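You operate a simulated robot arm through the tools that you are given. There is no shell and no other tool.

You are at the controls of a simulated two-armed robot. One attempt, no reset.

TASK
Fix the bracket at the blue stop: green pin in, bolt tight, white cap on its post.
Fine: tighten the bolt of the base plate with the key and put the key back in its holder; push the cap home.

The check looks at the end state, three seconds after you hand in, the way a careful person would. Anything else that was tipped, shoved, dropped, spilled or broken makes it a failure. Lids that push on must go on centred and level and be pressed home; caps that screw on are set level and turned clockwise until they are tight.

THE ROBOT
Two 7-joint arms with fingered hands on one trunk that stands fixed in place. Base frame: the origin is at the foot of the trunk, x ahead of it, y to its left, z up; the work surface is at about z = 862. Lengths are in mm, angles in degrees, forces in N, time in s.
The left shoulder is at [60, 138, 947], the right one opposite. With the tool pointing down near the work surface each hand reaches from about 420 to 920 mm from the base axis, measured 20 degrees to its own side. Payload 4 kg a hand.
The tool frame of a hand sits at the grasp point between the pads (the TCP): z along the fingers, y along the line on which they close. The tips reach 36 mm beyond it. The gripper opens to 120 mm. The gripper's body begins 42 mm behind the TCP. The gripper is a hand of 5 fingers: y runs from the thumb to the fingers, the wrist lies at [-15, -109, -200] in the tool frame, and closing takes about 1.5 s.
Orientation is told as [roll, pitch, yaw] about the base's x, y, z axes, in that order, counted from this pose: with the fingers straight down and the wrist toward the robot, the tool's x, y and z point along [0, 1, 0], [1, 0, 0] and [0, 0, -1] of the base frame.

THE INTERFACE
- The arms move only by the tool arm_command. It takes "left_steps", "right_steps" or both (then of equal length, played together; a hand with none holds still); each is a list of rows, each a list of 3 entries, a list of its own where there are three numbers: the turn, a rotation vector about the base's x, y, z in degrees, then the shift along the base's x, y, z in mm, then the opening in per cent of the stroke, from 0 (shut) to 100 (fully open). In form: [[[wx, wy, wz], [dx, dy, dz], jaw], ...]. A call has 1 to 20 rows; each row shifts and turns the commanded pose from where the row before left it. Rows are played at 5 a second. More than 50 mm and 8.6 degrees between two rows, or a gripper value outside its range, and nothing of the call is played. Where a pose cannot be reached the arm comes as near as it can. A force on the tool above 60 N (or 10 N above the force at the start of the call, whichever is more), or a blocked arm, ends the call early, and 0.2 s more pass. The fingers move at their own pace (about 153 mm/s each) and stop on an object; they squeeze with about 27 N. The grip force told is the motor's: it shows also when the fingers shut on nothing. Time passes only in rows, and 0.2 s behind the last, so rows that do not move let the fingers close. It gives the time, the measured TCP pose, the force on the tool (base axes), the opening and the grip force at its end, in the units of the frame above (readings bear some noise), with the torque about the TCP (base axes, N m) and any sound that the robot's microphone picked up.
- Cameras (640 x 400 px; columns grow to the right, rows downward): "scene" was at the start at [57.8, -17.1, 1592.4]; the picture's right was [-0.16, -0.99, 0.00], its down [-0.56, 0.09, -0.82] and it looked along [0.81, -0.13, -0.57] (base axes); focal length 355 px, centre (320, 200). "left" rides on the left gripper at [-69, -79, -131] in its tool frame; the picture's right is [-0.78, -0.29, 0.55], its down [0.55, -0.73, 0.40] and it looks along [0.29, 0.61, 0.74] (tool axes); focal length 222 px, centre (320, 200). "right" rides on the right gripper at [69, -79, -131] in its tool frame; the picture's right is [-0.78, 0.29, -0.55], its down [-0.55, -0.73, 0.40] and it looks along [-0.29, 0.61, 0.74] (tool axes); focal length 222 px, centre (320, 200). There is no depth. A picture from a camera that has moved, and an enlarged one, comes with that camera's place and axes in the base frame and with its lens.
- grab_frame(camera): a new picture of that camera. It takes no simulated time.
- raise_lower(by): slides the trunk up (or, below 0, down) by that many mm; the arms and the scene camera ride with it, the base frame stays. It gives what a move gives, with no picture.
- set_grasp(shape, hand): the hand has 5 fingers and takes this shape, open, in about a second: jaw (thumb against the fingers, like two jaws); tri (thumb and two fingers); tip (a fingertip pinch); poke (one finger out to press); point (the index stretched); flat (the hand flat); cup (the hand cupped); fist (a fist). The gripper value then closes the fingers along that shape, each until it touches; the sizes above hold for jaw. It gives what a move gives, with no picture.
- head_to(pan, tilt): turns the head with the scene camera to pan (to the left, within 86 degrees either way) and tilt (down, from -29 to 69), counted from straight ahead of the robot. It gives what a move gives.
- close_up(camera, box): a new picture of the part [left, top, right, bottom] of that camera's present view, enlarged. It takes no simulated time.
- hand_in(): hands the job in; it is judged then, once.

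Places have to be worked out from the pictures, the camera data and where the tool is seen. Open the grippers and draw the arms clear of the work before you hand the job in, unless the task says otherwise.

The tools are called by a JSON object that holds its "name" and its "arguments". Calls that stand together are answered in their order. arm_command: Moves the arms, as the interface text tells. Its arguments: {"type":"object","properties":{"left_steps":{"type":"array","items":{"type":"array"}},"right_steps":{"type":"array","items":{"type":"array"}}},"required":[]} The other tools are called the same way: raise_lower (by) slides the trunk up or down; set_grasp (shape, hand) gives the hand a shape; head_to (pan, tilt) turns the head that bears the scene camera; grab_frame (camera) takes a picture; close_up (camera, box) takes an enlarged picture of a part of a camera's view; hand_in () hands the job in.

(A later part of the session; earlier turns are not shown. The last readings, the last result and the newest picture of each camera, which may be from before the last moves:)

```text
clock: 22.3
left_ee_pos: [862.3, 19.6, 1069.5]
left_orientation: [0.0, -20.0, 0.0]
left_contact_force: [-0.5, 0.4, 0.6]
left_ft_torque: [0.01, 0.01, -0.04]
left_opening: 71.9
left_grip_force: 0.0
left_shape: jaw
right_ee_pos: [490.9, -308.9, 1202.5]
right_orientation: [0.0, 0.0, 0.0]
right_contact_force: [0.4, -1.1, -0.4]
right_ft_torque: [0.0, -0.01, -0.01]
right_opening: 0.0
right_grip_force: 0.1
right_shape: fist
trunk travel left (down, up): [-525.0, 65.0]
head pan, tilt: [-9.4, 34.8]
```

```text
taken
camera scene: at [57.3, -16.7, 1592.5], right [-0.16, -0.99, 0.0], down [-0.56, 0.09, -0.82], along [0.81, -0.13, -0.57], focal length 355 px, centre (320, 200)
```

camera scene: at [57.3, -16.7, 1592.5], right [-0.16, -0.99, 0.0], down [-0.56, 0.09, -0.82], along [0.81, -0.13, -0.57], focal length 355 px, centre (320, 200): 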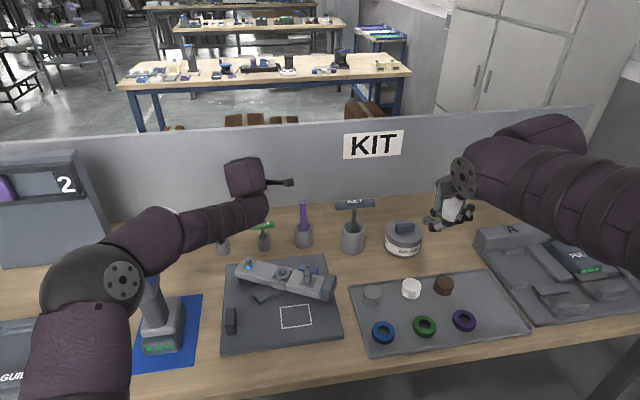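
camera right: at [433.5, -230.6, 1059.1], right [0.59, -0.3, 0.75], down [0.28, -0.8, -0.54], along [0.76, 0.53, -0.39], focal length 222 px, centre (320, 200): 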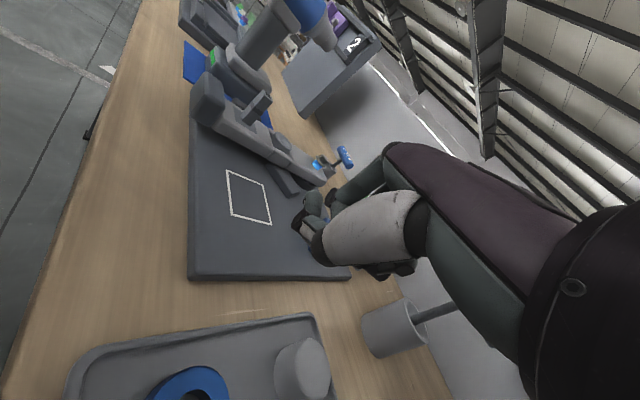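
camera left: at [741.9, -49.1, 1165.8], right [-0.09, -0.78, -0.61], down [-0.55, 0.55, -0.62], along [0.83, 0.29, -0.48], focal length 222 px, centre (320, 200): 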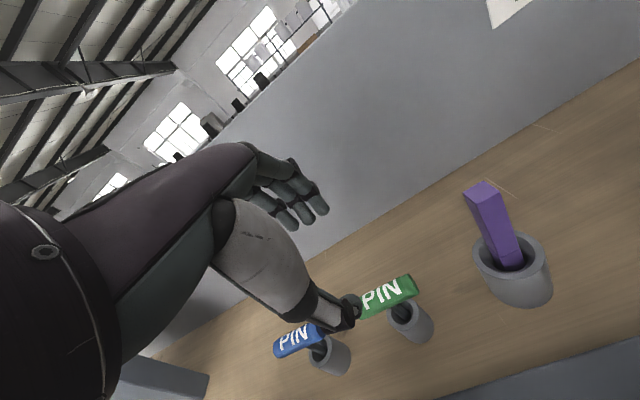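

Triangulation of both views agrees on the handle at about (872, 17, 948). I descend so the handle sits between the pads near the finger ends, then check before closing.

{"name": "arm_command", "arguments": {"left_steps": [[[0, 0, 0], [1, -1, -27], 60], [[0, 0, 0], [1, -1, -27], 60], [[0, 0, 0], [1, -0.6, -27], 60], [[0, 0, 0], [1, 0, -25], 60], [[0, 0, 0], [0, 0, 0], 60]]}}

{"name": "grab_frame", "arguments": {"camera": "left"}}

{"name": "close_up", "arguments": {"camera": "scene", "box": [200, 180, 320, 280]}}

```text
clock: 23.5
left_ee_pos: [866.3, 15.9, 962.2]
left_orientation: [-0.1, -20.0, 0.0]
left_contact_force: [-0.2, -0.1, -0.6]
left_ft_torque: [-0.01, 0.01, -0.05]
left_opening: 72.1
left_grip_force: 0.1
left_shape: jaw
right_ee_pos: [493.1, -308.7, 1202.7]
right_orientation: [0.0, 0.0, -0.1]
right_contact_force: [0.4, -0.2, 0.3]
right_ft_torque: [-0.01, 0.0, 0.0]
right_opening: 0.0
right_grip_force: 0.1
right_shape: fist
trunk travel left (down, up): [-525.0, 65.0]
head pan, tilt: [-9.4, 34.8]
```

```text
taken
camera left: at [746.9, -52.3, 1058.7], right [-0.09, -0.79, -0.61], down [-0.55, 0.55, -0.62], along [0.83, 0.29, -0.48], focal length 222 px, centre (320, 200)
```

left: 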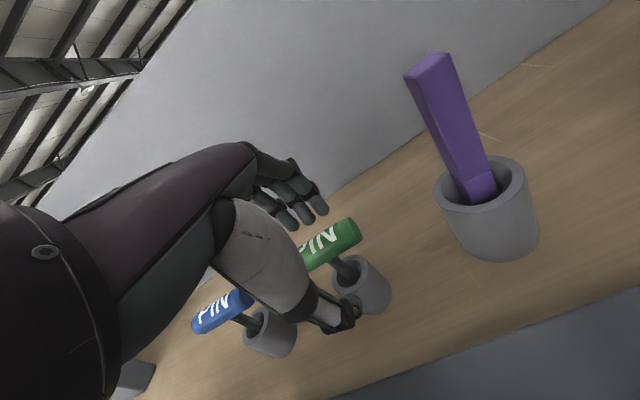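

```text
4.00 times, centred on (260, 230) of scene
camera zoom: at [57.7, -17.2, 1592.4], right [-0.16, -0.99, 0.0], down [-0.56, 0.09, -0.82], along [0.81, -0.13, -0.57], focal length 1421 px, centre (560, 80)
```

zoom: 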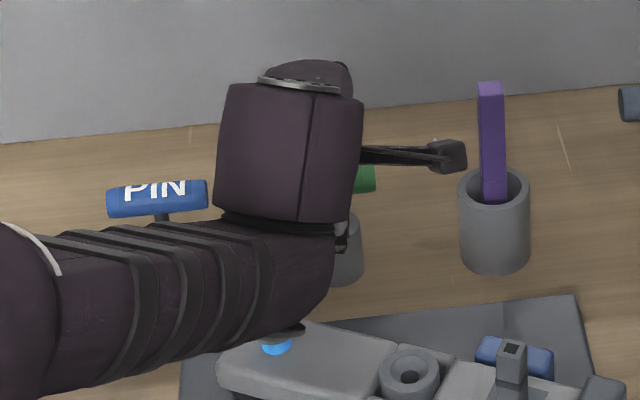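

{"name": "close_up", "arguments": {"camera": "left", "box": [250, 170, 400, 340]}}

```text
2.35 times, centred on (325, 255) of left
camera zoom: at [746.9, -52.3, 1058.7], right [-0.09, -0.79, -0.61], down [-0.55, 0.55, -0.62], along [0.83, 0.29, -0.48], focal length 523 px, centre (308, 71)
```

zoom: 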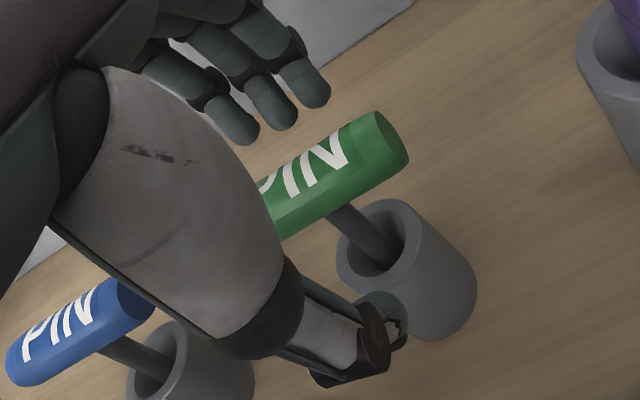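

The handle appears right where a centred grasp predicts. I close the fingers gradually onto it.

{"name": "arm_command", "arguments": {"left_steps": [[[0, 0, 0], [0, 0, 0], 45], [[0, 0, 0], [0, 0, 0], 36], [[0, 0, 0], [0, 0, 0], 30], [[0, 0, 0], [0, 0, 0], 26], [[0, 0, 0], [0, 0, 0], 22], [[0, 0, 0], [0, 0, 0], 18], [[0, 0, 0], [0, 0, 0], 14], [[0, 0, 0], [0, 0, 0], 8], [[0, 0, 0], [0, 0, 0], 0], [[0, 0, 0], [0, 0, 0], 0], [[0, 0, 0], [0, 0, 0], 0], [[0, 0, 0], [0, 0, 0], 0]]}}

{"name": "close_up", "arguments": {"camera": "left", "box": [250, 170, 400, 340]}}

{"name": "close_up", "arguments": {"camera": "scene", "box": [200, 180, 320, 280]}}

```text
clock: 26.1
left_ee_pos: [866.3, 16.7, 961.7]
left_orientation: [-0.1, -20.0, 0.0]
left_contact_force: [-2.7, 0.1, -0.7]
left_ft_torque: [-0.01, 0.27, 0.01]
left_opening: 9.0
left_grip_force: 27.2
left_shape: jaw
right_ee_pos: [491.5, -309.1, 1203.9]
right_orientation: [0.0, 0.0, 0.0]
right_contact_force: [-0.4, 0.1, 0.7]
right_ft_torque: [0.02, -0.02, 0.01]
right_opening: 0.2
right_grip_force: 0.0
right_shape: fist
trunk travel left (down, up): [-525.0, 65.0]
head pan, tilt: [-9.4, 34.8]
```

```text
2.35 times, centred on (325, 255) of left
camera zoom: at [746.9, -52.3, 1058.7], right [-0.09, -0.78, -0.61], down [-0.55, 0.55, -0.62], along [0.83, 0.29, -0.48], focal length 523 px, centre (308, 71)
```

zoom: 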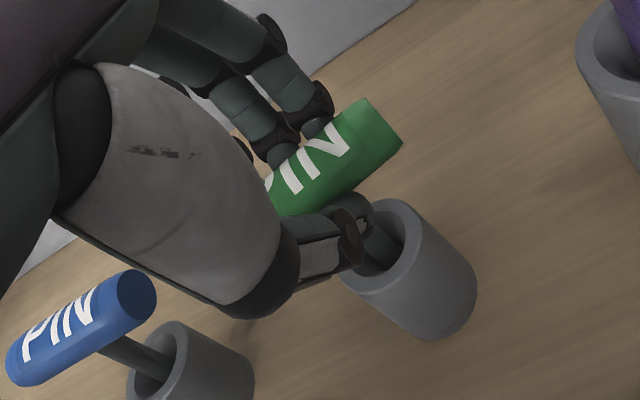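

```text
4.00 times, centred on (260, 230) of scene
camera zoom: at [57.8, -17.2, 1592.4], right [-0.16, -0.99, 0.0], down [-0.56, 0.09, -0.82], along [0.81, -0.13, -0.57], focal length 1421 px, centre (560, 80)
```

zoom: 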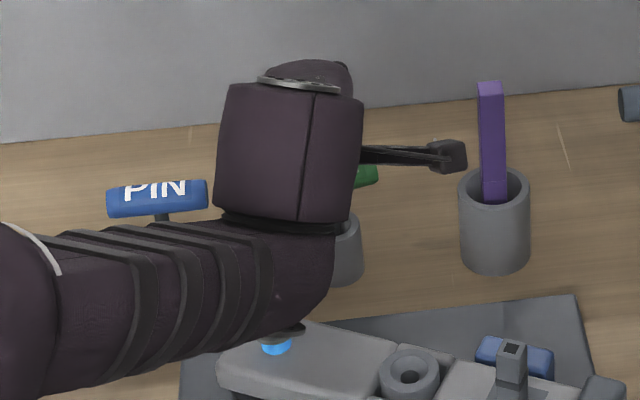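

Grip force 27 N with the opening stopped at 9 mm; the thumb is just under the handle and the fingers above it. I lift slowly by 40 mm and check that the pin comes along.

{"name": "arm_command", "arguments": {"left_steps": [[[0, 0, 0], [0, 0, 5], 0], [[0, 0, 0], [0, 0, 10], 0], [[0, 0, 0], [0, 0, 12], 0], [[0, 0, 0], [0, 0, 13], 0], [[0, 0, 0], [0, 0, 0], 0]]}}

{"name": "close_up", "arguments": {"camera": "left", "box": [250, 170, 400, 340]}}

{"name": "close_up", "arguments": {"camera": "scene", "box": [200, 180, 320, 280]}}

```text
clock: 27.3
left_ee_pos: [869.6, 16.6, 1002.1]
left_orientation: [0.0, -20.1, 0.0]
left_contact_force: [0.1, -0.1, -1.3]
left_ft_torque: [-0.01, 0.03, -0.02]
left_opening: 7.9
left_grip_force: 27.0
left_shape: jaw
right_ee_pos: [492.9, -308.8, 1202.1]
right_orientation: [0.0, 0.0, 0.1]
right_contact_force: [-0.3, -0.2, 0.9]
right_ft_torque: [-0.03, 0.02, 0.0]
right_opening: 0.0
right_grip_force: 0.1
right_shape: fist
trunk travel left (down, up): [-525.0, 65.0]
head pan, tilt: [-9.4, 34.8]
```

```text
2.35 times, centred on (325, 255) of left
camera zoom: at [747.6, -52.3, 1099.3], right [-0.09, -0.78, -0.61], down [-0.55, 0.55, -0.62], along [0.83, 0.29, -0.48], focal length 523 px, centre (308, 71)
```

zoom: 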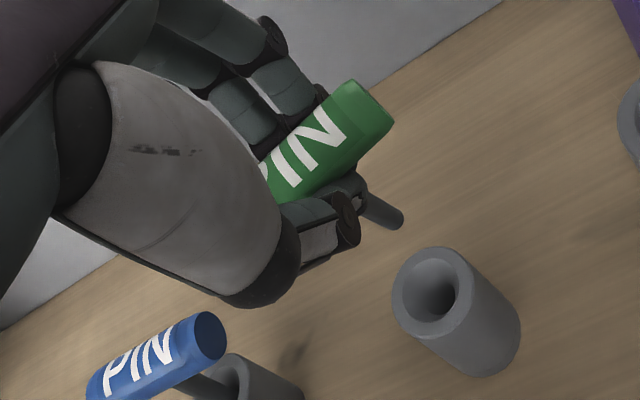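

```text
4.00 times, centred on (260, 230) of scene
camera zoom: at [58.1, -17.2, 1592.4], right [-0.16, -0.99, 0.0], down [-0.56, 0.09, -0.82], along [0.81, -0.13, -0.57], focal length 1421 px, centre (560, 80)
```

zoom: 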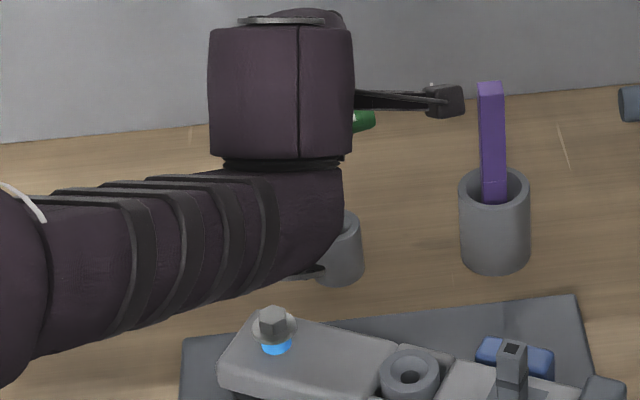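

The pin is out of its holder and firmly held. I carry it at height to above the bushing and bring the right hand round so its camera sees pin and bushing from the right side.

{"name": "arm_command", "arguments": {"left_steps": [[[0, 0, 0], [0, 0, 24], 0], [[0, 0, 0], [0, 0, 24], 0], [[0, 0, 0], [-10, 0, 24], 0], [[0, 0, 0], [-30, -8, 1], 0], [[0, 0, 0], [-30, -8, 0], 0], [[0, 0, 0], [-30, -8, 0], 0], [[0, 0, 0], [-30, -8, 0], 0], [[0, 0, 0], [-30, -8, 0], 0], [[0, 0, 0], [-19, -5, 0], 0], [[0, 0, 0], [0, 0, 0], 0], [[0, 0, 0], [0, 0, 0], 0], [[0, 0, 0], [0, 0, 0], 0], [[0, 0, 0], [0, 0, 0], 0], [[0, 0, 0], [0, 0, 0], 0], [[0, 0, 0], [0, 0, 0], 0], [[0, 0, 0], [0, 0, 0], 0]], "right_steps": [[[0, 0, 7.5], [8, -2, -5], 0], [[0, 0, 7.5], [8, -2, -5], 0], [[0, 0, 7.5], [8, -2, -5], 0], [[0, 0, 7.5], [8, -2, -5], 0], [[0, 0, 7.5], [8, -2, -5], 0], [[0, 0, 7.5], [8, -2, -5], 0], [[0, 0, 7.5], [8, -2, -5], 0], [[0, 0, 7.5], [8, -2, -5], 0], [[0, 0, 7.5], [8, -2, -5], 0], [[0, 0, 7.5], [8, -2, -5], 0], [[0, 0, 7.5], [8, -2, -5], 0], [[0, 0, 7.5], [8, -2, -5], 0], [[5.9, -2.7, 0], [15, 31, -32], 0], [[5.9, -2.7, 0], [15, 31, -32], 0], [[5.9, -2.7, 0], [15, 31, -32], 0], [[5.9, -2.7, 0], [15, 31, -32], 0]]}}

{"name": "grab_frame", "arguments": {"camera": "right"}}

{"name": "grab_frame", "arguments": {"camera": "left"}}

{"name": "grab_frame", "arguments": {"camera": "scene"}}

```text
clock: 30.7
left_ee_pos: [688.8, -30.5, 1073.9]
left_orientation: [0.0, -20.0, 0.0]
left_contact_force: [0.8, -0.2, 0.4]
left_ft_torque: [-0.01, 0.03, -0.02]
left_opening: 8.0
left_grip_force: 26.5
left_shape: jaw
right_ee_pos: [649.7, -209.6, 1013.6]
right_orientation: [-11.5, -23.6, 92.3]
right_contact_force: [0.1, -0.2, -0.7]
right_ft_torque: [0.03, 0.02, 0.02]
right_opening: 0.1
right_grip_force: 0.0
right_shape: fist
trunk travel left (down, up): [-525.0, 65.0]
head pan, tilt: [-9.4, 34.8]
```

```text
taken
camera right: at [559.8, -332.7, 1087.4], right [0.66, 0.02, 0.75], down [0.64, -0.54, -0.55], along [0.39, 0.84, -0.36], focal length 222 px, centre (320, 200)
```

right: 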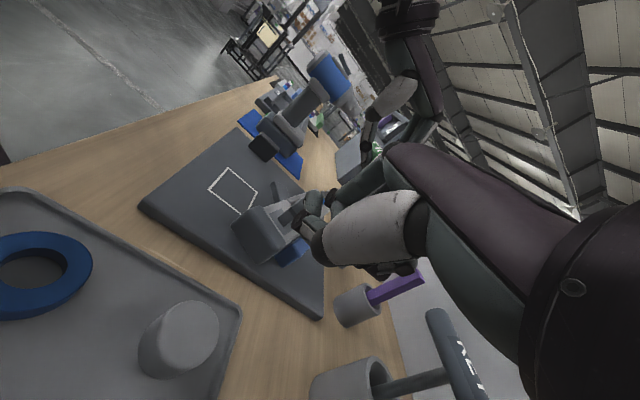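

```text
taken
camera left: at [569.6, -98.8, 1171.7], right [-0.09, -0.78, -0.61], down [-0.56, 0.55, -0.62], along [0.83, 0.29, -0.48], focal length 222 px, centre (320, 200)
```

left: 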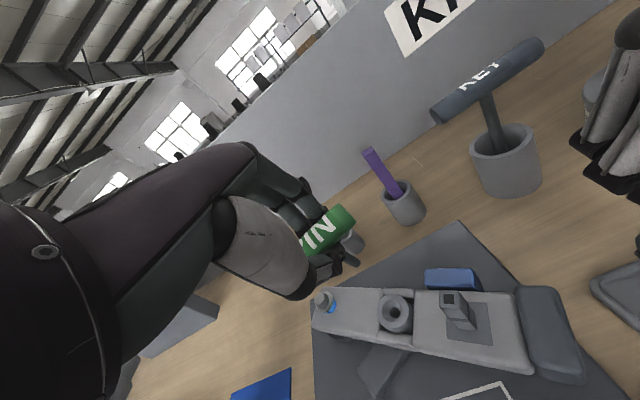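

```text
taken
camera scene: at [59.0, -17.6, 1592.4], right [-0.16, -0.99, 0.0], down [-0.56, 0.09, -0.82], along [0.81, -0.13, -0.57], focal length 355 px, centre (320, 200)
```

scene: 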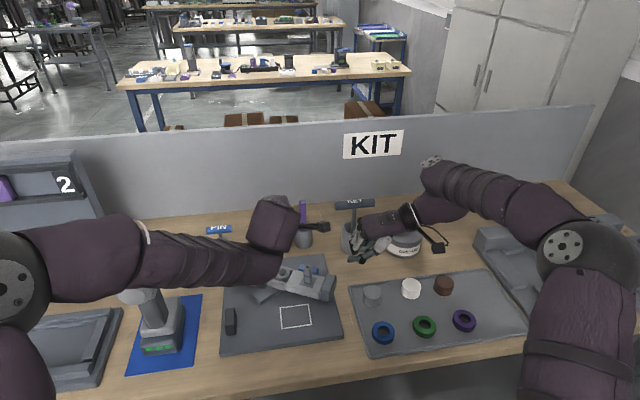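

The fist hides the bushing from the right camera; I shift the right hand forward and up so the bushing and pin come left of it.

{"name": "arm_command", "arguments": {"right_steps": [[[0, 0, 0], [15, 0, 18], 0], [[0, 0, 0], [15, 0, 18], 0], [[0, 0, 0], [15, 0, 18], 0], [[0, 0, 0], [0, 0, 0], 0]]}}

{"name": "grab_frame", "arguments": {"camera": "right"}}

{"name": "close_up", "arguments": {"camera": "left", "box": [280, 190, 480, 360]}}

```text
clock: 31.7
left_ee_pos: [689.2, -31.5, 1076.1]
left_orientation: [0.0, -20.1, 0.1]
left_contact_force: [-1.2, 0.6, -0.5]
left_ft_torque: [-0.02, 0.01, -0.01]
left_opening: 7.5
left_grip_force: 27.2
left_shape: jaw
right_ee_pos: [693.2, -209.1, 1068.5]
right_orientation: [-11.4, -23.4, 92.5]
right_contact_force: [0.0, 0.7, 0.3]
right_ft_torque: [0.02, 0.01, 0.0]
right_opening: 0.3
right_grip_force: 0.1
right_shape: fist
trunk travel left (down, up): [-525.0, 65.0]
head pan, tilt: [-9.4, 34.8]
```

```text
taken
camera right: at [603.1, -332.7, 1142.8], right [0.66, 0.02, 0.75], down [0.64, -0.54, -0.55], along [0.39, 0.84, -0.37], focal length 222 px, centre (320, 200)
```

right: 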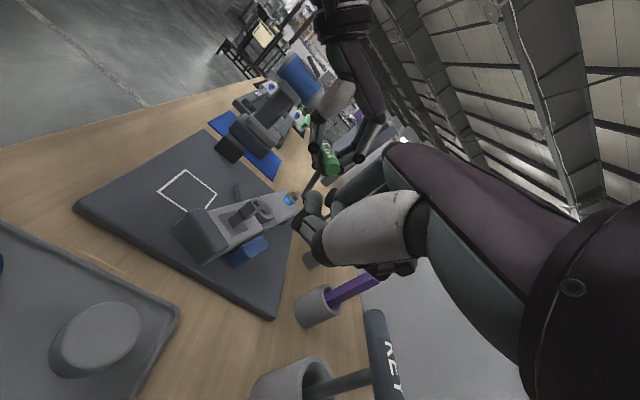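

```text
2.35 times, centred on (380, 275) of left
camera zoom: at [568.7, -98.5, 1172.2], right [-0.09, -0.78, -0.61], down [-0.55, 0.55, -0.62], along [0.83, 0.29, -0.48], focal length 523 px, centre (179, 24)
```

zoom: 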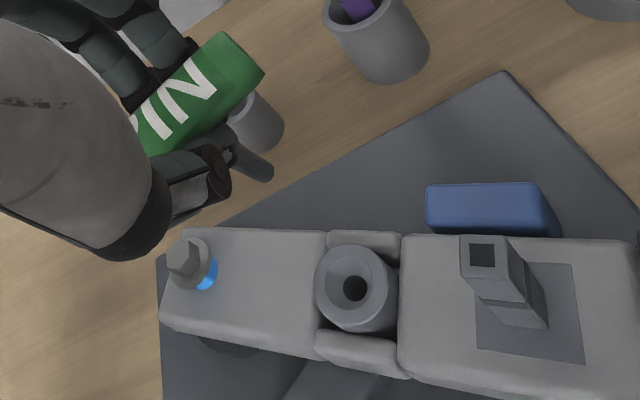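

{"name": "close_up", "arguments": {"camera": "right", "box": [170, 110, 370, 280]}}

{"name": "close_up", "arguments": {"camera": "right", "box": [230, 120, 350, 230]}}

```text
2.35 times, centred on (270, 195) of right
camera zoom: at [603.1, -332.7, 1142.8], right [0.66, 0.02, 0.75], down [0.64, -0.54, -0.55], along [0.39, 0.84, -0.37], focal length 523 px, centre (438, 212)
```

zoom: 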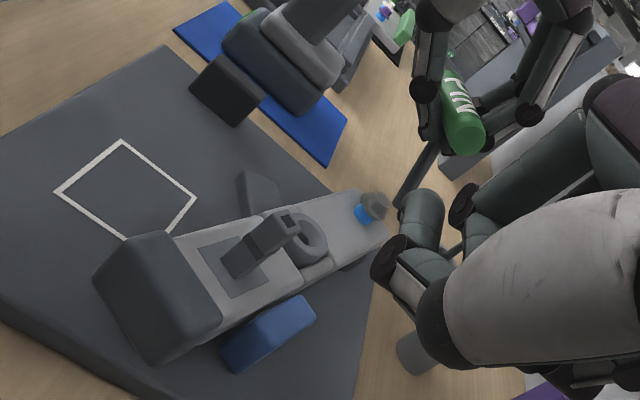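

```text
3.64 times, centred on (290, 175) of right
camera zoom: at [603.1, -332.7, 1142.8], right [0.66, 0.02, 0.75], down [0.64, -0.54, -0.55], along [0.39, 0.84, -0.37], focal length 808 px, centre (429, 291)
```

zoom: 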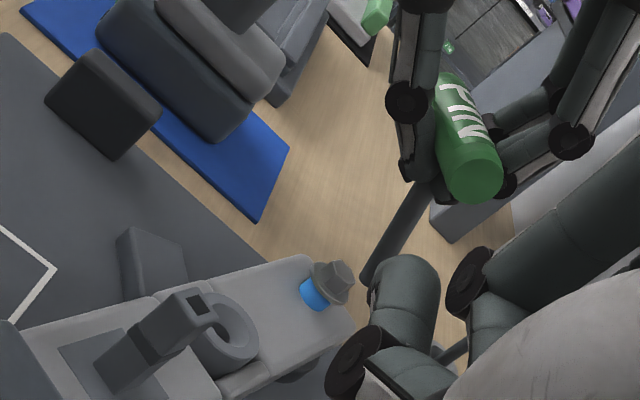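

The pin is aligned with the hand's finger axis (tilted 20° now), with ~55 mm of stem below the fingertips. I turn the left hand back to vertical above the bushing to make the pin upright, then look again.

{"name": "arm_command", "arguments": {"left_steps": [[[0, 5, 0], [1, 0.5, 0], 0], [[0, 5, 0], [1, 0.5, 0], 0], [[0, 5, 0], [1, 0.5, 0], 0], [[0, 5, 0], [2, 1, 0], 0], [[0, 0, 0], [0, 0, 0], 0]]}}

{"name": "grab_frame", "arguments": {"camera": "left"}}

{"name": "close_up", "arguments": {"camera": "right", "box": [230, 120, 350, 230]}}

{"name": "close_up", "arguments": {"camera": "scene", "box": [210, 190, 350, 300]}}

```text
clock: 32.9
left_ee_pos: [693.3, -26.6, 1076.0]
left_orientation: [0.1, 0.2, 0.0]
left_contact_force: [-0.2, 0.3, -1.0]
left_ft_torque: [0.02, 0.01, -0.01]
left_opening: 7.7
left_grip_force: 26.8
left_shape: jaw
right_ee_pos: [692.5, -209.4, 1070.4]
right_orientation: [-11.4, -23.4, 92.5]
right_contact_force: [-0.4, 0.1, -0.4]
right_ft_torque: [-0.02, -0.01, 0.0]
right_opening: 0.1
right_grip_force: 0.1
right_shape: fist
trunk travel left (down, up): [-525.0, 65.0]
head pan, tilt: [-9.4, 34.8]
```

```text
taken
camera left: at [613.4, -95.2, 1206.9], right [-0.29, -0.78, -0.55], down [-0.74, 0.55, -0.4], along [0.61, 0.29, -0.74], focal length 222 px, centre (320, 200)
```

left: 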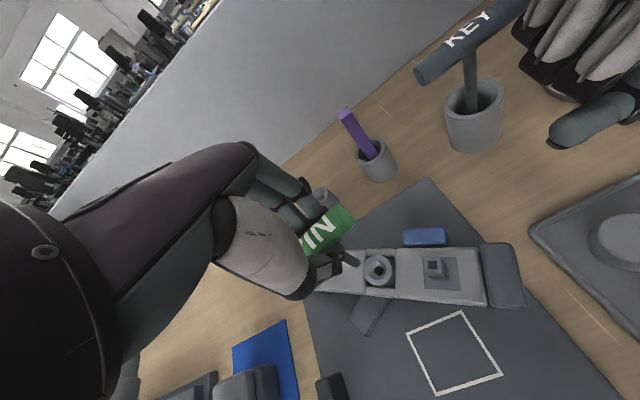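

```text
3.64 times, centred on (290, 175) of right
camera zoom: at [603.0, -332.6, 1142.7], right [0.66, 0.02, 0.75], down [0.64, -0.54, -0.55], along [0.39, 0.84, -0.37], focal length 808 px, centre (429, 291)
```

zoom: 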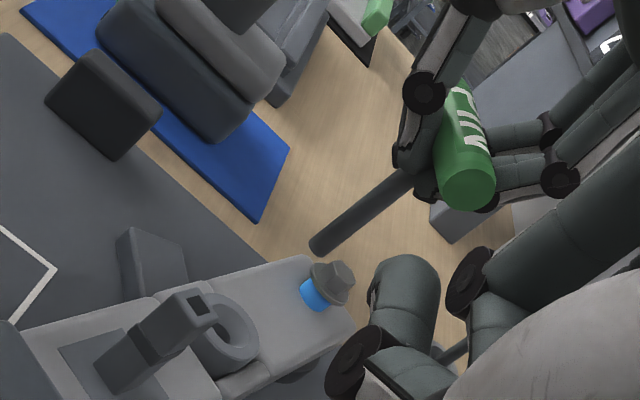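

```text
3.64 times, centred on (280, 245) of scene
camera zoom: at [57.9, -17.1, 1592.4], right [-0.16, -0.99, 0.0], down [-0.56, 0.09, -0.82], along [0.81, -0.13, -0.57], focal length 1292 px, centre (466, 36)
```

zoom: 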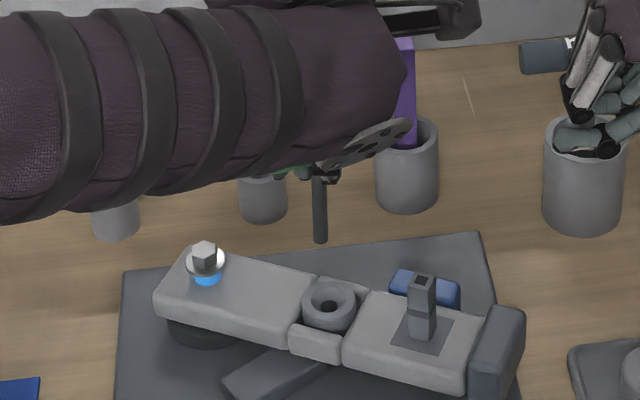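

The pin is upright; triangulation gives its tip at (697, −25, 989) and the bushing centre at (702, −26, 921). I correct by (+5, −1.5) and lower until the tip is ~10 mm above the bushing.

{"name": "arm_command", "arguments": {"left_steps": [[[0, 0, 0], [3, -1, -15], 0], [[0, 0, 0], [2.3, -0.6, -15], 0], [[0, 0, 0], [0, 0, -15], 0], [[0, 0, 0], [0, 0, -11], 0], [[0, 0, 0], [0, 0, 0], 0]]}}

{"name": "close_up", "arguments": {"camera": "left", "box": [310, 200, 450, 320]}}

{"name": "close_up", "arguments": {"camera": "right", "box": [220, 120, 340, 230]}}

{"name": "close_up", "arguments": {"camera": "scene", "box": [250, 210, 330, 300]}}

```text
clock: 34.1
left_ee_pos: [699.3, -28.5, 1019.9]
left_orientation: [-0.1, 0.1, 0.0]
left_contact_force: [-0.7, 0.1, -0.9]
left_ft_torque: [-0.01, 0.01, 0.04]
left_opening: 7.5
left_grip_force: 26.9
left_shape: jaw
right_ee_pos: [692.8, -208.8, 1067.3]
right_orientation: [-11.4, -23.3, 92.4]
right_contact_force: [-0.5, 0.6, -0.8]
right_ft_torque: [-0.02, -0.01, 0.02]
right_opening: 0.3
right_grip_force: 0.0
right_shape: fist
trunk travel left (down, up): [-525.0, 65.0]
head pan, tilt: [-9.4, 34.8]
```

```text
3.33 times, centred on (380, 260) of left
camera zoom: at [619.1, -96.9, 1150.9], right [-0.29, -0.78, -0.55], down [-0.73, 0.55, -0.4], along [0.61, 0.29, -0.74], focal length 740 px, centre (120, 0)
```

zoom: 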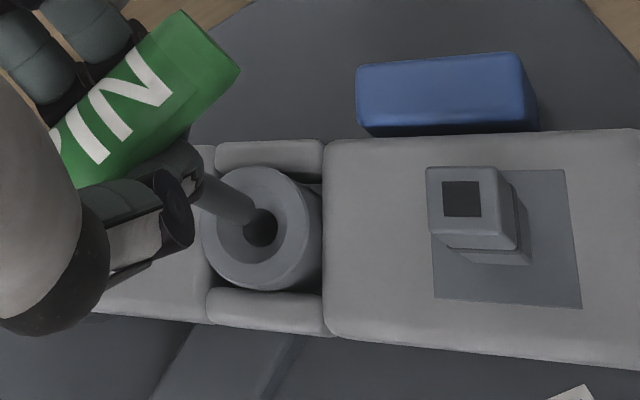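

```text
3.64 times, centred on (280, 175) of right
camera zoom: at [603.1, -332.6, 1142.7], right [0.66, 0.02, 0.75], down [0.64, -0.54, -0.55], along [0.39, 0.84, -0.37], focal length 808 px, centre (466, 291)
```

zoom: 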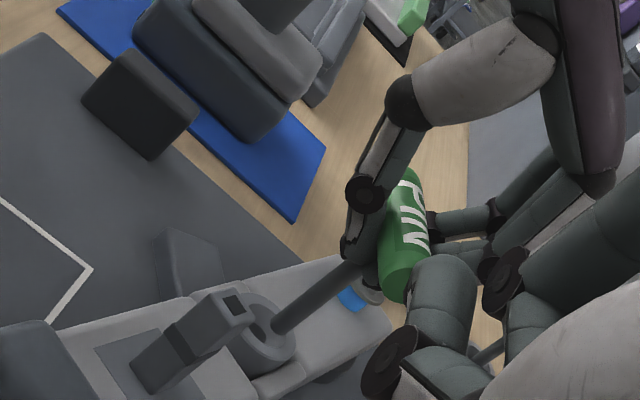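

```text
4.44 times, centred on (290, 255) of scene
camera zoom: at [58.0, -17.1, 1592.4], right [-0.16, -0.99, 0.0], down [-0.56, 0.09, -0.82], along [0.81, -0.13, -0.57], focal length 1579 px, centre (453, -44)
```

zoom: 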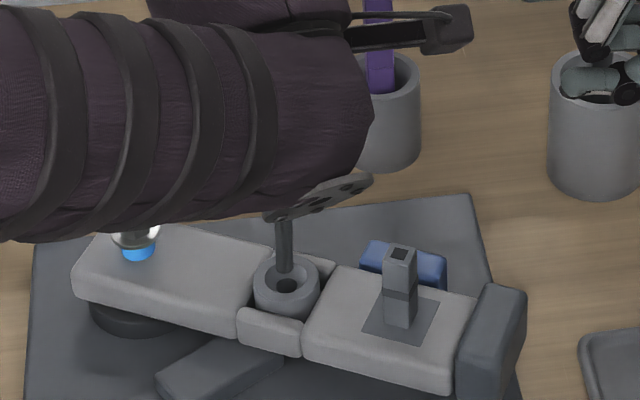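

{"name": "close_up", "arguments": {"camera": "scene", "box": [274, 254, 304, 284]}}

{"name": "close_up", "arguments": {"camera": "right", "box": [240, 180, 290, 230]}}

{"name": "close_up", "arguments": {"camera": "left", "box": [340, 240, 380, 290]}}

```text
13.33 times, centred on (289, 269) of scene
camera zoom: at [58.0, -17.1, 1592.4], right [-0.16, -0.99, 0.0], down [-0.56, 0.09, -0.82], along [0.81, -0.13, -0.57], focal length 4738 px, centre (733, -720)
```

zoom: 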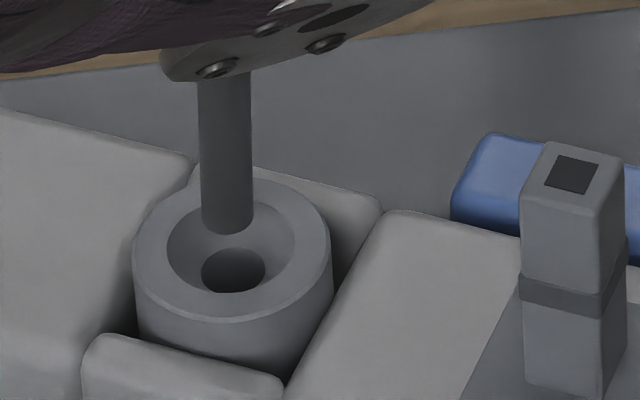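

```text
8.00 times, centred on (265, 205) of right
camera zoom: at [603.1, -332.6, 1142.7], right [0.66, 0.02, 0.75], down [0.64, -0.54, -0.55], along [0.39, 0.84, -0.37], focal length 1777 px, centre (760, 160)
```

zoom: 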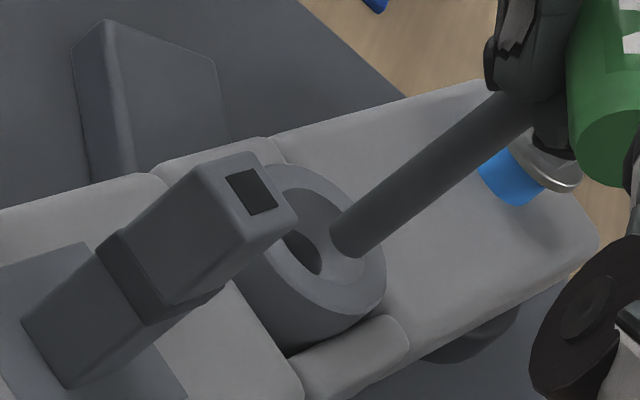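

```text
8.00 times, centred on (360, 265) of left
camera zoom: at [619.1, -96.9, 1150.9], right [-0.29, -0.78, -0.55], down [-0.73, 0.55, -0.4], along [0.61, 0.29, -0.74], focal length 1777 px, centre (0, -320)
```

zoom: 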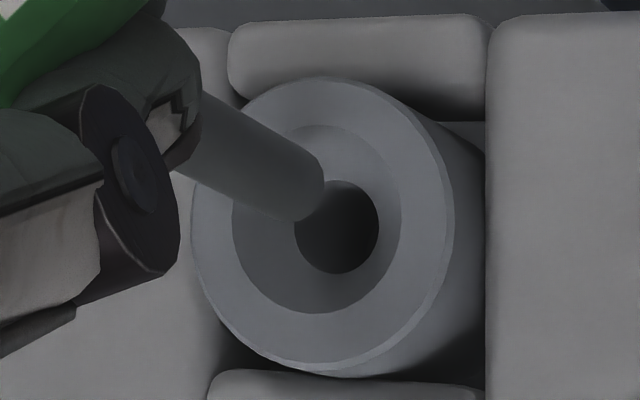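

At high zoom the pin tip is about 4–5 mm too far in +x and ~1 mm too far in +y relative to the funnel, a few mm above it. I correct that and look again.

{"name": "arm_command", "arguments": {"left_steps": [[[0, 0, 0], [-2.2, -0.5, 0], 0], [[0, 0, 0], [-2.2, -0.5, 0], 0], [[0, 0, 0], [0, 0, 0], 0]]}}

{"name": "close_up", "arguments": {"camera": "scene", "box": [274, 254, 304, 284]}}

{"name": "close_up", "arguments": {"camera": "right", "box": [240, 180, 290, 230]}}

{"name": "close_up", "arguments": {"camera": "left", "box": [340, 240, 380, 290]}}

```text
clock: 34.9
left_ee_pos: [695.2, -28.4, 1019.8]
left_orientation: [0.0, 0.0, 0.0]
left_contact_force: [-0.2, 0.3, -0.5]
left_ft_torque: [-0.04, 0.03, 0.01]
left_opening: 7.9
left_grip_force: 27.1
left_shape: jaw
right_ee_pos: [693.2, -208.6, 1068.5]
right_orientation: [-11.4, -23.4, 92.4]
right_contact_force: [0.5, -0.6, -0.5]
right_ft_torque: [-0.01, -0.02, 0.0]
right_opening: 0.0
right_grip_force: 0.1
right_shape: fist
trunk travel left (down, up): [-525.0, 65.0]
head pan, tilt: [-9.4, 34.8]
```

```text
13.33 times, centred on (289, 269) of scene
camera zoom: at [58.1, -17.2, 1592.4], right [-0.16, -0.99, 0.0], down [-0.56, 0.09, -0.82], along [0.81, -0.13, -0.57], focal length 4738 px, centre (733, -720)
```

zoom: 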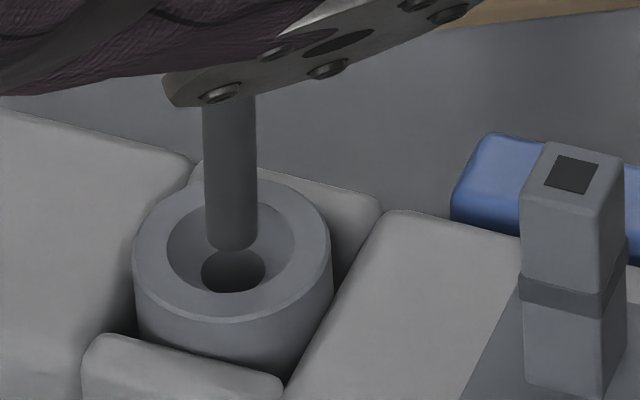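

```text
8.00 times, centred on (265, 205) of right
camera zoom: at [603.2, -332.6, 1142.6], right [0.66, 0.02, 0.75], down [0.64, -0.54, -0.55], along [0.39, 0.84, -0.37], focal length 1777 px, centre (760, 160)
```

zoom: 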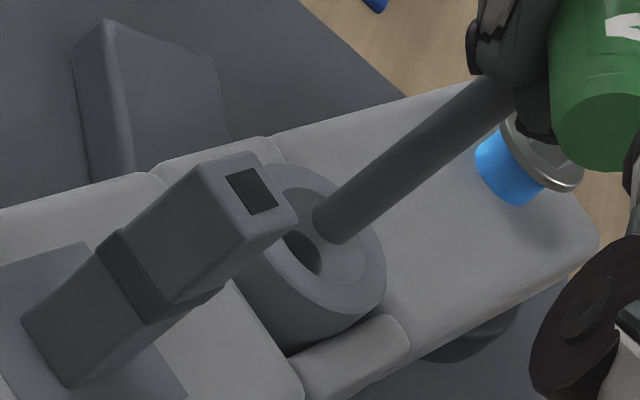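

```text
8.00 times, centred on (360, 265) of left
camera zoom: at [614.4, -97.5, 1151.0], right [-0.29, -0.78, -0.55], down [-0.73, 0.55, -0.4], along [0.61, 0.29, -0.74], focal length 1777 px, centre (0, -320)
```

zoom: 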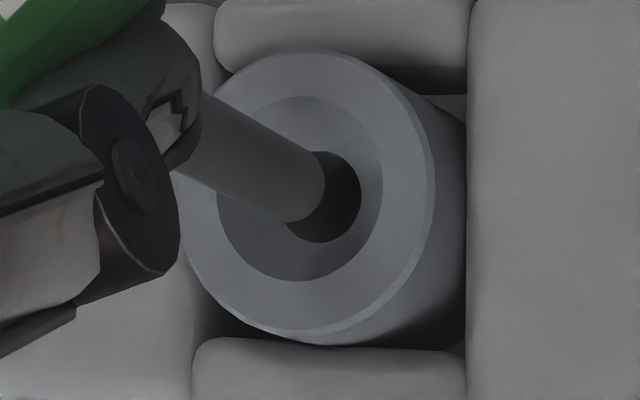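

Now the tip sits over the funnel within about 1 mm. I lower slowly and watch the force.

{"name": "arm_command", "arguments": {"left_steps": [[[0, 0, 0], [0.3, 0, -3], 0], [[0, 0, 0], [0.2, 0, -3], 0], [[0, 0, 0], [0, 0, -3], 0], [[0, 0, 0], [0, 0, -3], 0], [[0, 0, 0], [0, 0, -3], 0], [[0, 0, 0], [0, 0, -3], 0]]}}

{"name": "close_up", "arguments": {"camera": "scene", "box": [274, 254, 304, 284]}}

{"name": "close_up", "arguments": {"camera": "right", "box": [240, 180, 290, 230]}}

{"name": "close_up", "arguments": {"camera": "left", "box": [340, 240, 380, 290]}}

```text
clock: 36.3
left_ee_pos: [695.3, -28.5, 1000.6]
left_orientation: [0.0, -0.1, 0.1]
left_contact_force: [-0.2, -0.6, -0.8]
left_ft_torque: [0.0, -0.01, -0.03]
left_opening: 7.8
left_grip_force: 27.4
left_shape: jaw
right_ee_pos: [692.6, -209.6, 1068.2]
right_orientation: [-11.5, -23.4, 92.4]
right_contact_force: [0.6, 0.6, 0.8]
right_ft_torque: [-0.01, -0.01, 0.01]
right_opening: 0.0
right_grip_force: 0.1
right_shape: fist
trunk travel left (down, up): [-525.0, 65.0]
head pan, tilt: [-9.4, 34.8]
```

```text
13.33 times, centred on (289, 269) of scene
camera zoom: at [58.1, -17.2, 1592.4], right [-0.16, -0.99, 0.0], down [-0.56, 0.09, -0.82], along [0.81, -0.13, -0.57], focal length 4738 px, centre (733, -720)
```

zoom: 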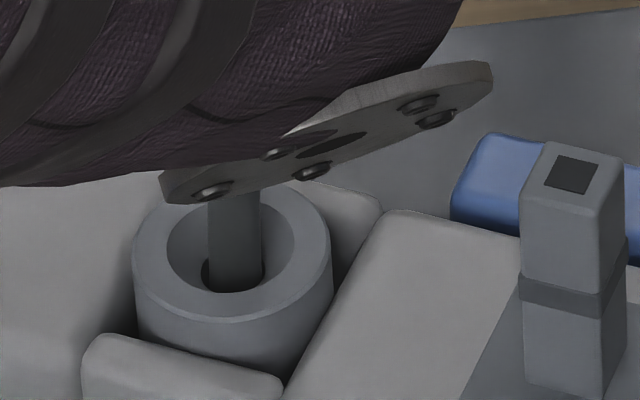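

```text
8.00 times, centred on (265, 205) of right
camera zoom: at [603.2, -332.7, 1142.6], right [0.66, 0.02, 0.75], down [0.64, -0.54, -0.55], along [0.39, 0.84, -0.37], focal length 1777 px, centre (760, 160)
```

zoom: 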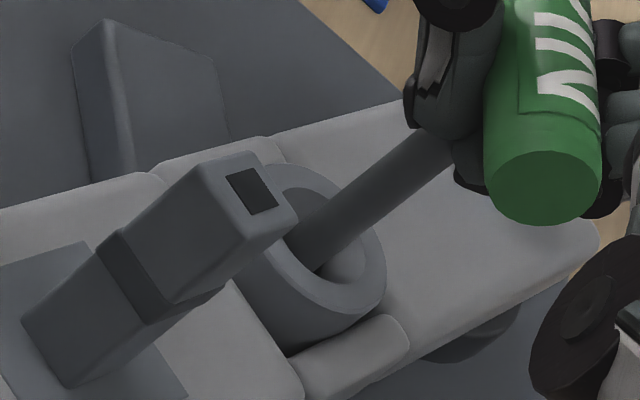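

```text
8.00 times, centred on (360, 265) of left
camera zoom: at [614.9, -97.2, 1133.0], right [-0.29, -0.78, -0.55], down [-0.74, 0.55, -0.4], along [0.61, 0.29, -0.74], focal length 1777 px, centre (0, -320)
```

zoom: 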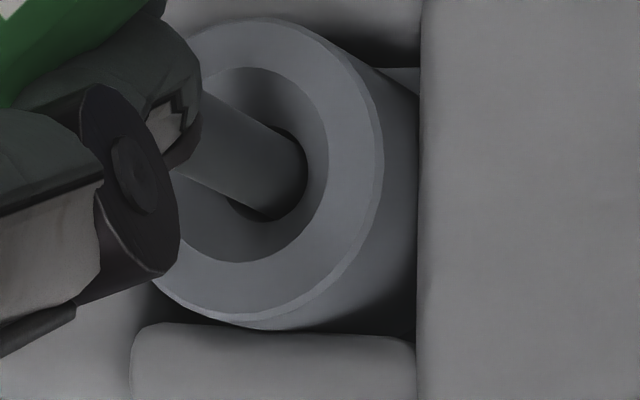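

The tip is in the hole without force. I lower it further step by step, watching for contact.

{"name": "arm_command", "arguments": {"left_steps": [[[0, 0, 0], [0, 0.4, -4], 0], [[0, 0, 0], [0, 0, -4], 0], [[0, 0, 0], [0, 0, -4], 0], [[0, 0, 0], [0, 0, -4], 0], [[0, 0, 0], [0, 0, -4], 0], [[0, 0, 0], [0, 0, -4], 0], [[0, 0, 0], [0, 0, -4], 0]]}}

{"name": "close_up", "arguments": {"camera": "right", "box": [240, 170, 300, 230]}}

{"name": "close_up", "arguments": {"camera": "left", "box": [310, 210, 380, 290]}}

```text
clock: 37.9
left_ee_pos: [695.8, -28.0, 972.4]
left_orientation: [-0.1, -0.1, -0.1]
left_contact_force: [-0.9, 0.6, -0.6]
left_ft_torque: [0.05, 0.02, 0.02]
left_opening: 7.3
left_grip_force: 26.8
left_shape: jaw
right_ee_pos: [692.9, -209.8, 1070.5]
right_orientation: [-11.4, -23.4, 92.5]
right_contact_force: [0.9, -0.2, 0.5]
right_ft_torque: [0.02, -0.02, 0.01]
right_opening: 0.3
right_grip_force: 0.0
right_shape: fist
trunk travel left (down, up): [-525.0, 65.0]
head pan, tilt: [-9.4, 34.8]
```

```text
6.67 times, centred on (270, 200) of right
camera zoom: at [603.2, -332.6, 1142.6], right [0.66, 0.02, 0.75], down [0.64, -0.54, -0.55], along [0.39, 0.84, -0.37], focal length 1481 px, centre (653, 200)
```

zoom: 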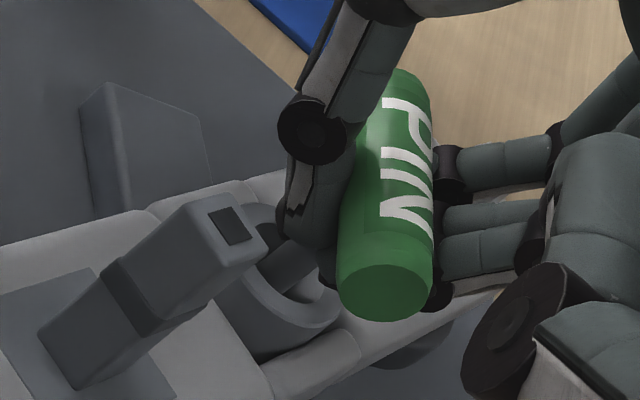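

```text
5.00 times, centred on (345, 250) of left
camera zoom: at [615.0, -97.1, 1104.4], right [-0.29, -0.79, -0.55], down [-0.74, 0.55, -0.4], along [0.61, 0.29, -0.74], focal length 1111 px, centre (195, -50)
```

zoom: 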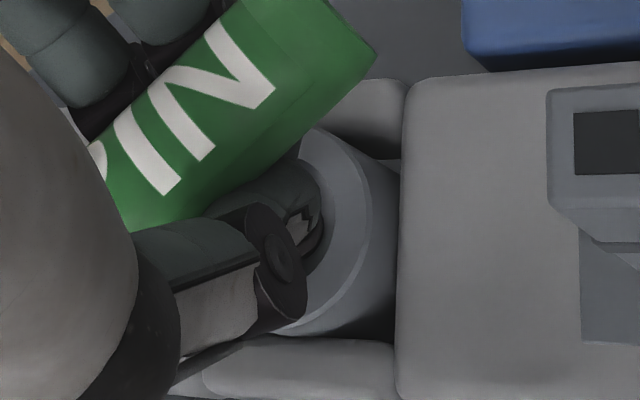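

{"name": "arm_command", "arguments": {"left_steps": [[[0, 0, 0], [0, 0, -2], 0], [[0, 0, 0], [0, 0, -2], 0], [[0, 0, 0], [0, 0, -2], 0], [[0, 0, 0], [0, 0, -2], 0]]}}

{"name": "close_up", "arguments": {"camera": "right", "box": [240, 170, 300, 230]}}

{"name": "close_up", "arguments": {"camera": "left", "box": [310, 210, 380, 290]}}

```text
clock: 38.9
left_ee_pos: [696.0, -27.8, 968.1]
left_orientation: [-0.1, -0.3, -0.1]
left_contact_force: [-0.2, 3.7, 9.0]
left_ft_torque: [0.11, 0.05, 0.06]
left_opening: 8.3
left_grip_force: 26.8
left_shape: jaw
right_ee_pos: [691.6, -209.2, 1070.8]
right_orientation: [-11.5, -23.5, 92.4]
right_contact_force: [-0.3, -0.4, -0.2]
right_ft_torque: [-0.02, 0.0, 0.02]
right_opening: 0.0
right_grip_force: 0.1
right_shape: fist
trunk travel left (down, up): [-525.0, 65.0]
head pan, tilt: [-9.4, 34.8]
```

```text
6.67 times, centred on (270, 200) of right
camera zoom: at [602.4, -332.2, 1143.4], right [0.66, 0.02, 0.75], down [0.64, -0.54, -0.55], along [0.39, 0.84, -0.37], focal length 1481 px, centre (653, 200)
```

zoom: 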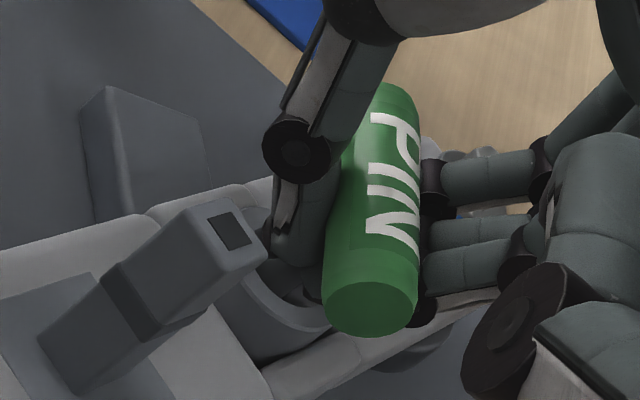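

```text
5.00 times, centred on (345, 250) of left
camera zoom: at [614.6, -97.1, 1098.7], right [-0.29, -0.79, -0.55], down [-0.73, 0.55, -0.4], along [0.61, 0.29, -0.74], focal length 1111 px, centre (195, -50)
```

zoom: 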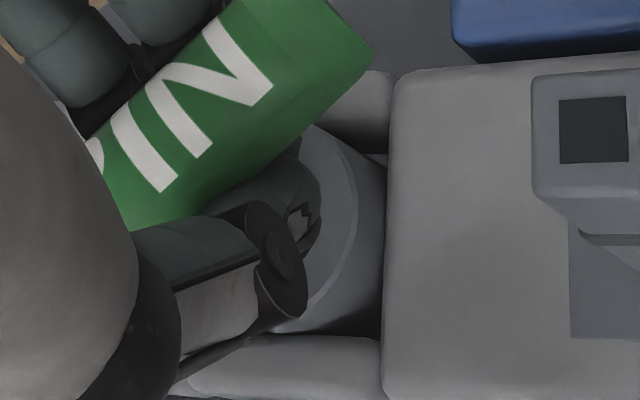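

Contact at TCP z≈968 (9 N up), i.e. pin tip at about the plate-top level. I check whether the arm is fully against the blue stop, since the plate hole must line up.

{"name": "close_up", "arguments": {"camera": "left", "box": [350, 180, 430, 260]}}

{"name": "close_up", "arguments": {"camera": "right", "box": [170, 190, 290, 280]}}

{"name": "close_up", "arguments": {"camera": "scene", "box": [280, 250, 340, 300]}}

```text
5.00 times, centred on (390, 220) of left
camera zoom: at [614.6, -97.1, 1098.7], right [-0.29, -0.79, -0.55], down [-0.73, 0.55, -0.4], along [0.61, 0.29, -0.74], focal length 1111 px, centre (-30, 100)
```

zoom: 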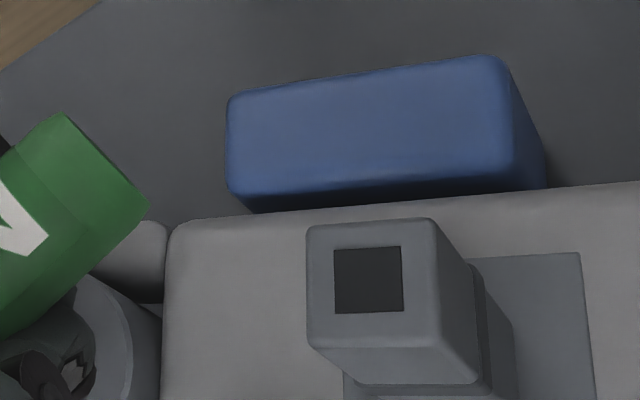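

```text
4.44 times, centred on (230, 235) of right
camera zoom: at [602.4, -332.2, 1143.4], right [0.66, 0.02, 0.75], down [0.64, -0.54, -0.55], along [0.39, 0.84, -0.37], focal length 987 px, centre (720, 44)
```

zoom: 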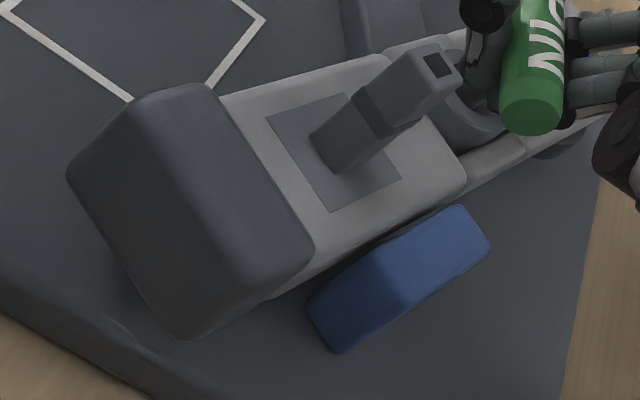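

```text
8.00 times, centred on (310, 275) of scene
camera zoom: at [56.9, -16.7, 1592.6], right [-0.16, -0.99, 0.0], down [-0.56, 0.09, -0.82], along [0.81, -0.13, -0.57], focal length 2843 px, centre (400, -400)
```

zoom: 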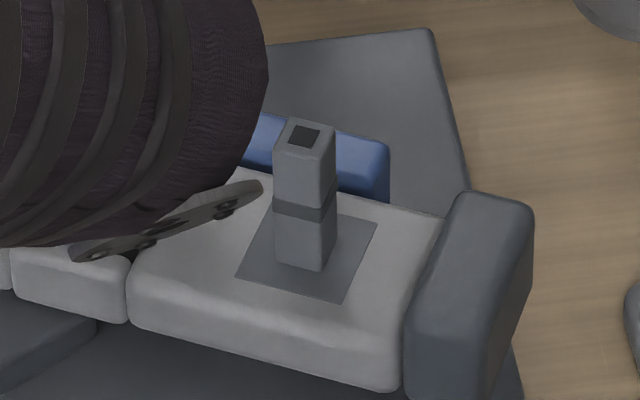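

From these views the arm looks flush along the block but I can't rule out a millimetre of gap. With the pin engaged in the bushing I nudge the arm against the stop with light downward pressure and see if the pin drops into the plate hole.

{"name": "arm_command", "arguments": {"left_steps": [[[0, 0, 0], [0, 0, 3], 0], [[0, 0, 0], [0.9, -0.4, 0], 0], [[0, 0, 0], [0.9, -0.4, 0], 0], [[0, 0, 0], [0.9, -0.4, 0], 0], [[0, 0, 0], [0, 0, 0], 0]]}}

{"name": "close_up", "arguments": {"camera": "left", "box": [350, 180, 430, 260]}}

```text
clock: 40.1
left_ee_pos: [697.8, -29.1, 967.0]
left_orientation: [0.0, 0.1, 0.0]
left_contact_force: [-3.3, 4.6, -0.7]
left_ft_torque: [0.25, 0.17, 0.04]
left_opening: 7.9
left_grip_force: 27.4
left_shape: jaw
right_ee_pos: [692.9, -208.1, 1068.2]
right_orientation: [-11.4, -23.3, 92.4]
right_contact_force: [0.5, 0.2, 0.1]
right_ft_torque: [0.0, 0.0, 0.04]
right_opening: 0.2
right_grip_force: 0.0
right_shape: fist
trunk travel left (down, up): [-525.0, 65.0]
head pan, tilt: [-9.4, 34.8]
```

```text
5.00 times, centred on (390, 220) of left
camera zoom: at [617.1, -97.9, 1099.3], right [-0.29, -0.78, -0.55], down [-0.74, 0.55, -0.4], along [0.61, 0.29, -0.74], focal length 1111 px, centre (-30, 100)
```

zoom: 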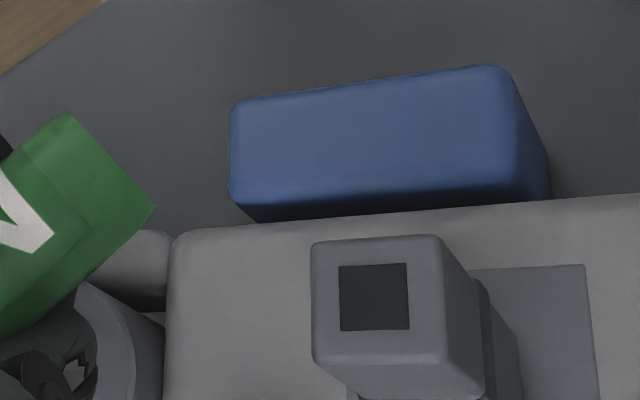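

{"name": "arm_command", "arguments": {"left_steps": [[[0, 0, 0], [0, 0, -2], 0], [[0, 0, 0], [0, 0, -2], 0], [[0, 0, 0], [0, 0, -2], 0]]}}

{"name": "close_up", "arguments": {"camera": "right", "box": [240, 170, 300, 230]}}

```text
clock: 40.9
left_ee_pos: [698.3, -29.1, 965.6]
left_orientation: [-0.1, -0.2, 0.1]
left_contact_force: [-0.1, 6.5, 13.2]
left_ft_torque: [0.33, -0.08, 0.02]
left_opening: 8.1
left_grip_force: 26.8
left_shape: jaw
right_ee_pos: [692.8, -209.1, 1070.8]
right_orientation: [-11.6, -23.4, 92.4]
right_contact_force: [-1.0, 0.9, 0.7]
right_ft_torque: [-0.03, 0.02, 0.01]
right_opening: 0.0
right_grip_force: 0.1
right_shape: fist
trunk travel left (down, up): [-525.0, 65.0]
head pan, tilt: [-9.4, 34.8]
```

```text
6.67 times, centred on (270, 200) of right
camera zoom: at [602.2, -331.9, 1143.6], right [0.66, 0.02, 0.75], down [0.64, -0.54, -0.55], along [0.39, 0.84, -0.37], focal length 1481 px, centre (653, 200)
```

zoom: 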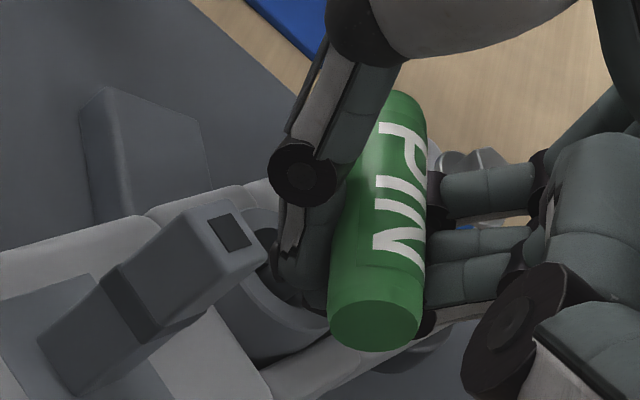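

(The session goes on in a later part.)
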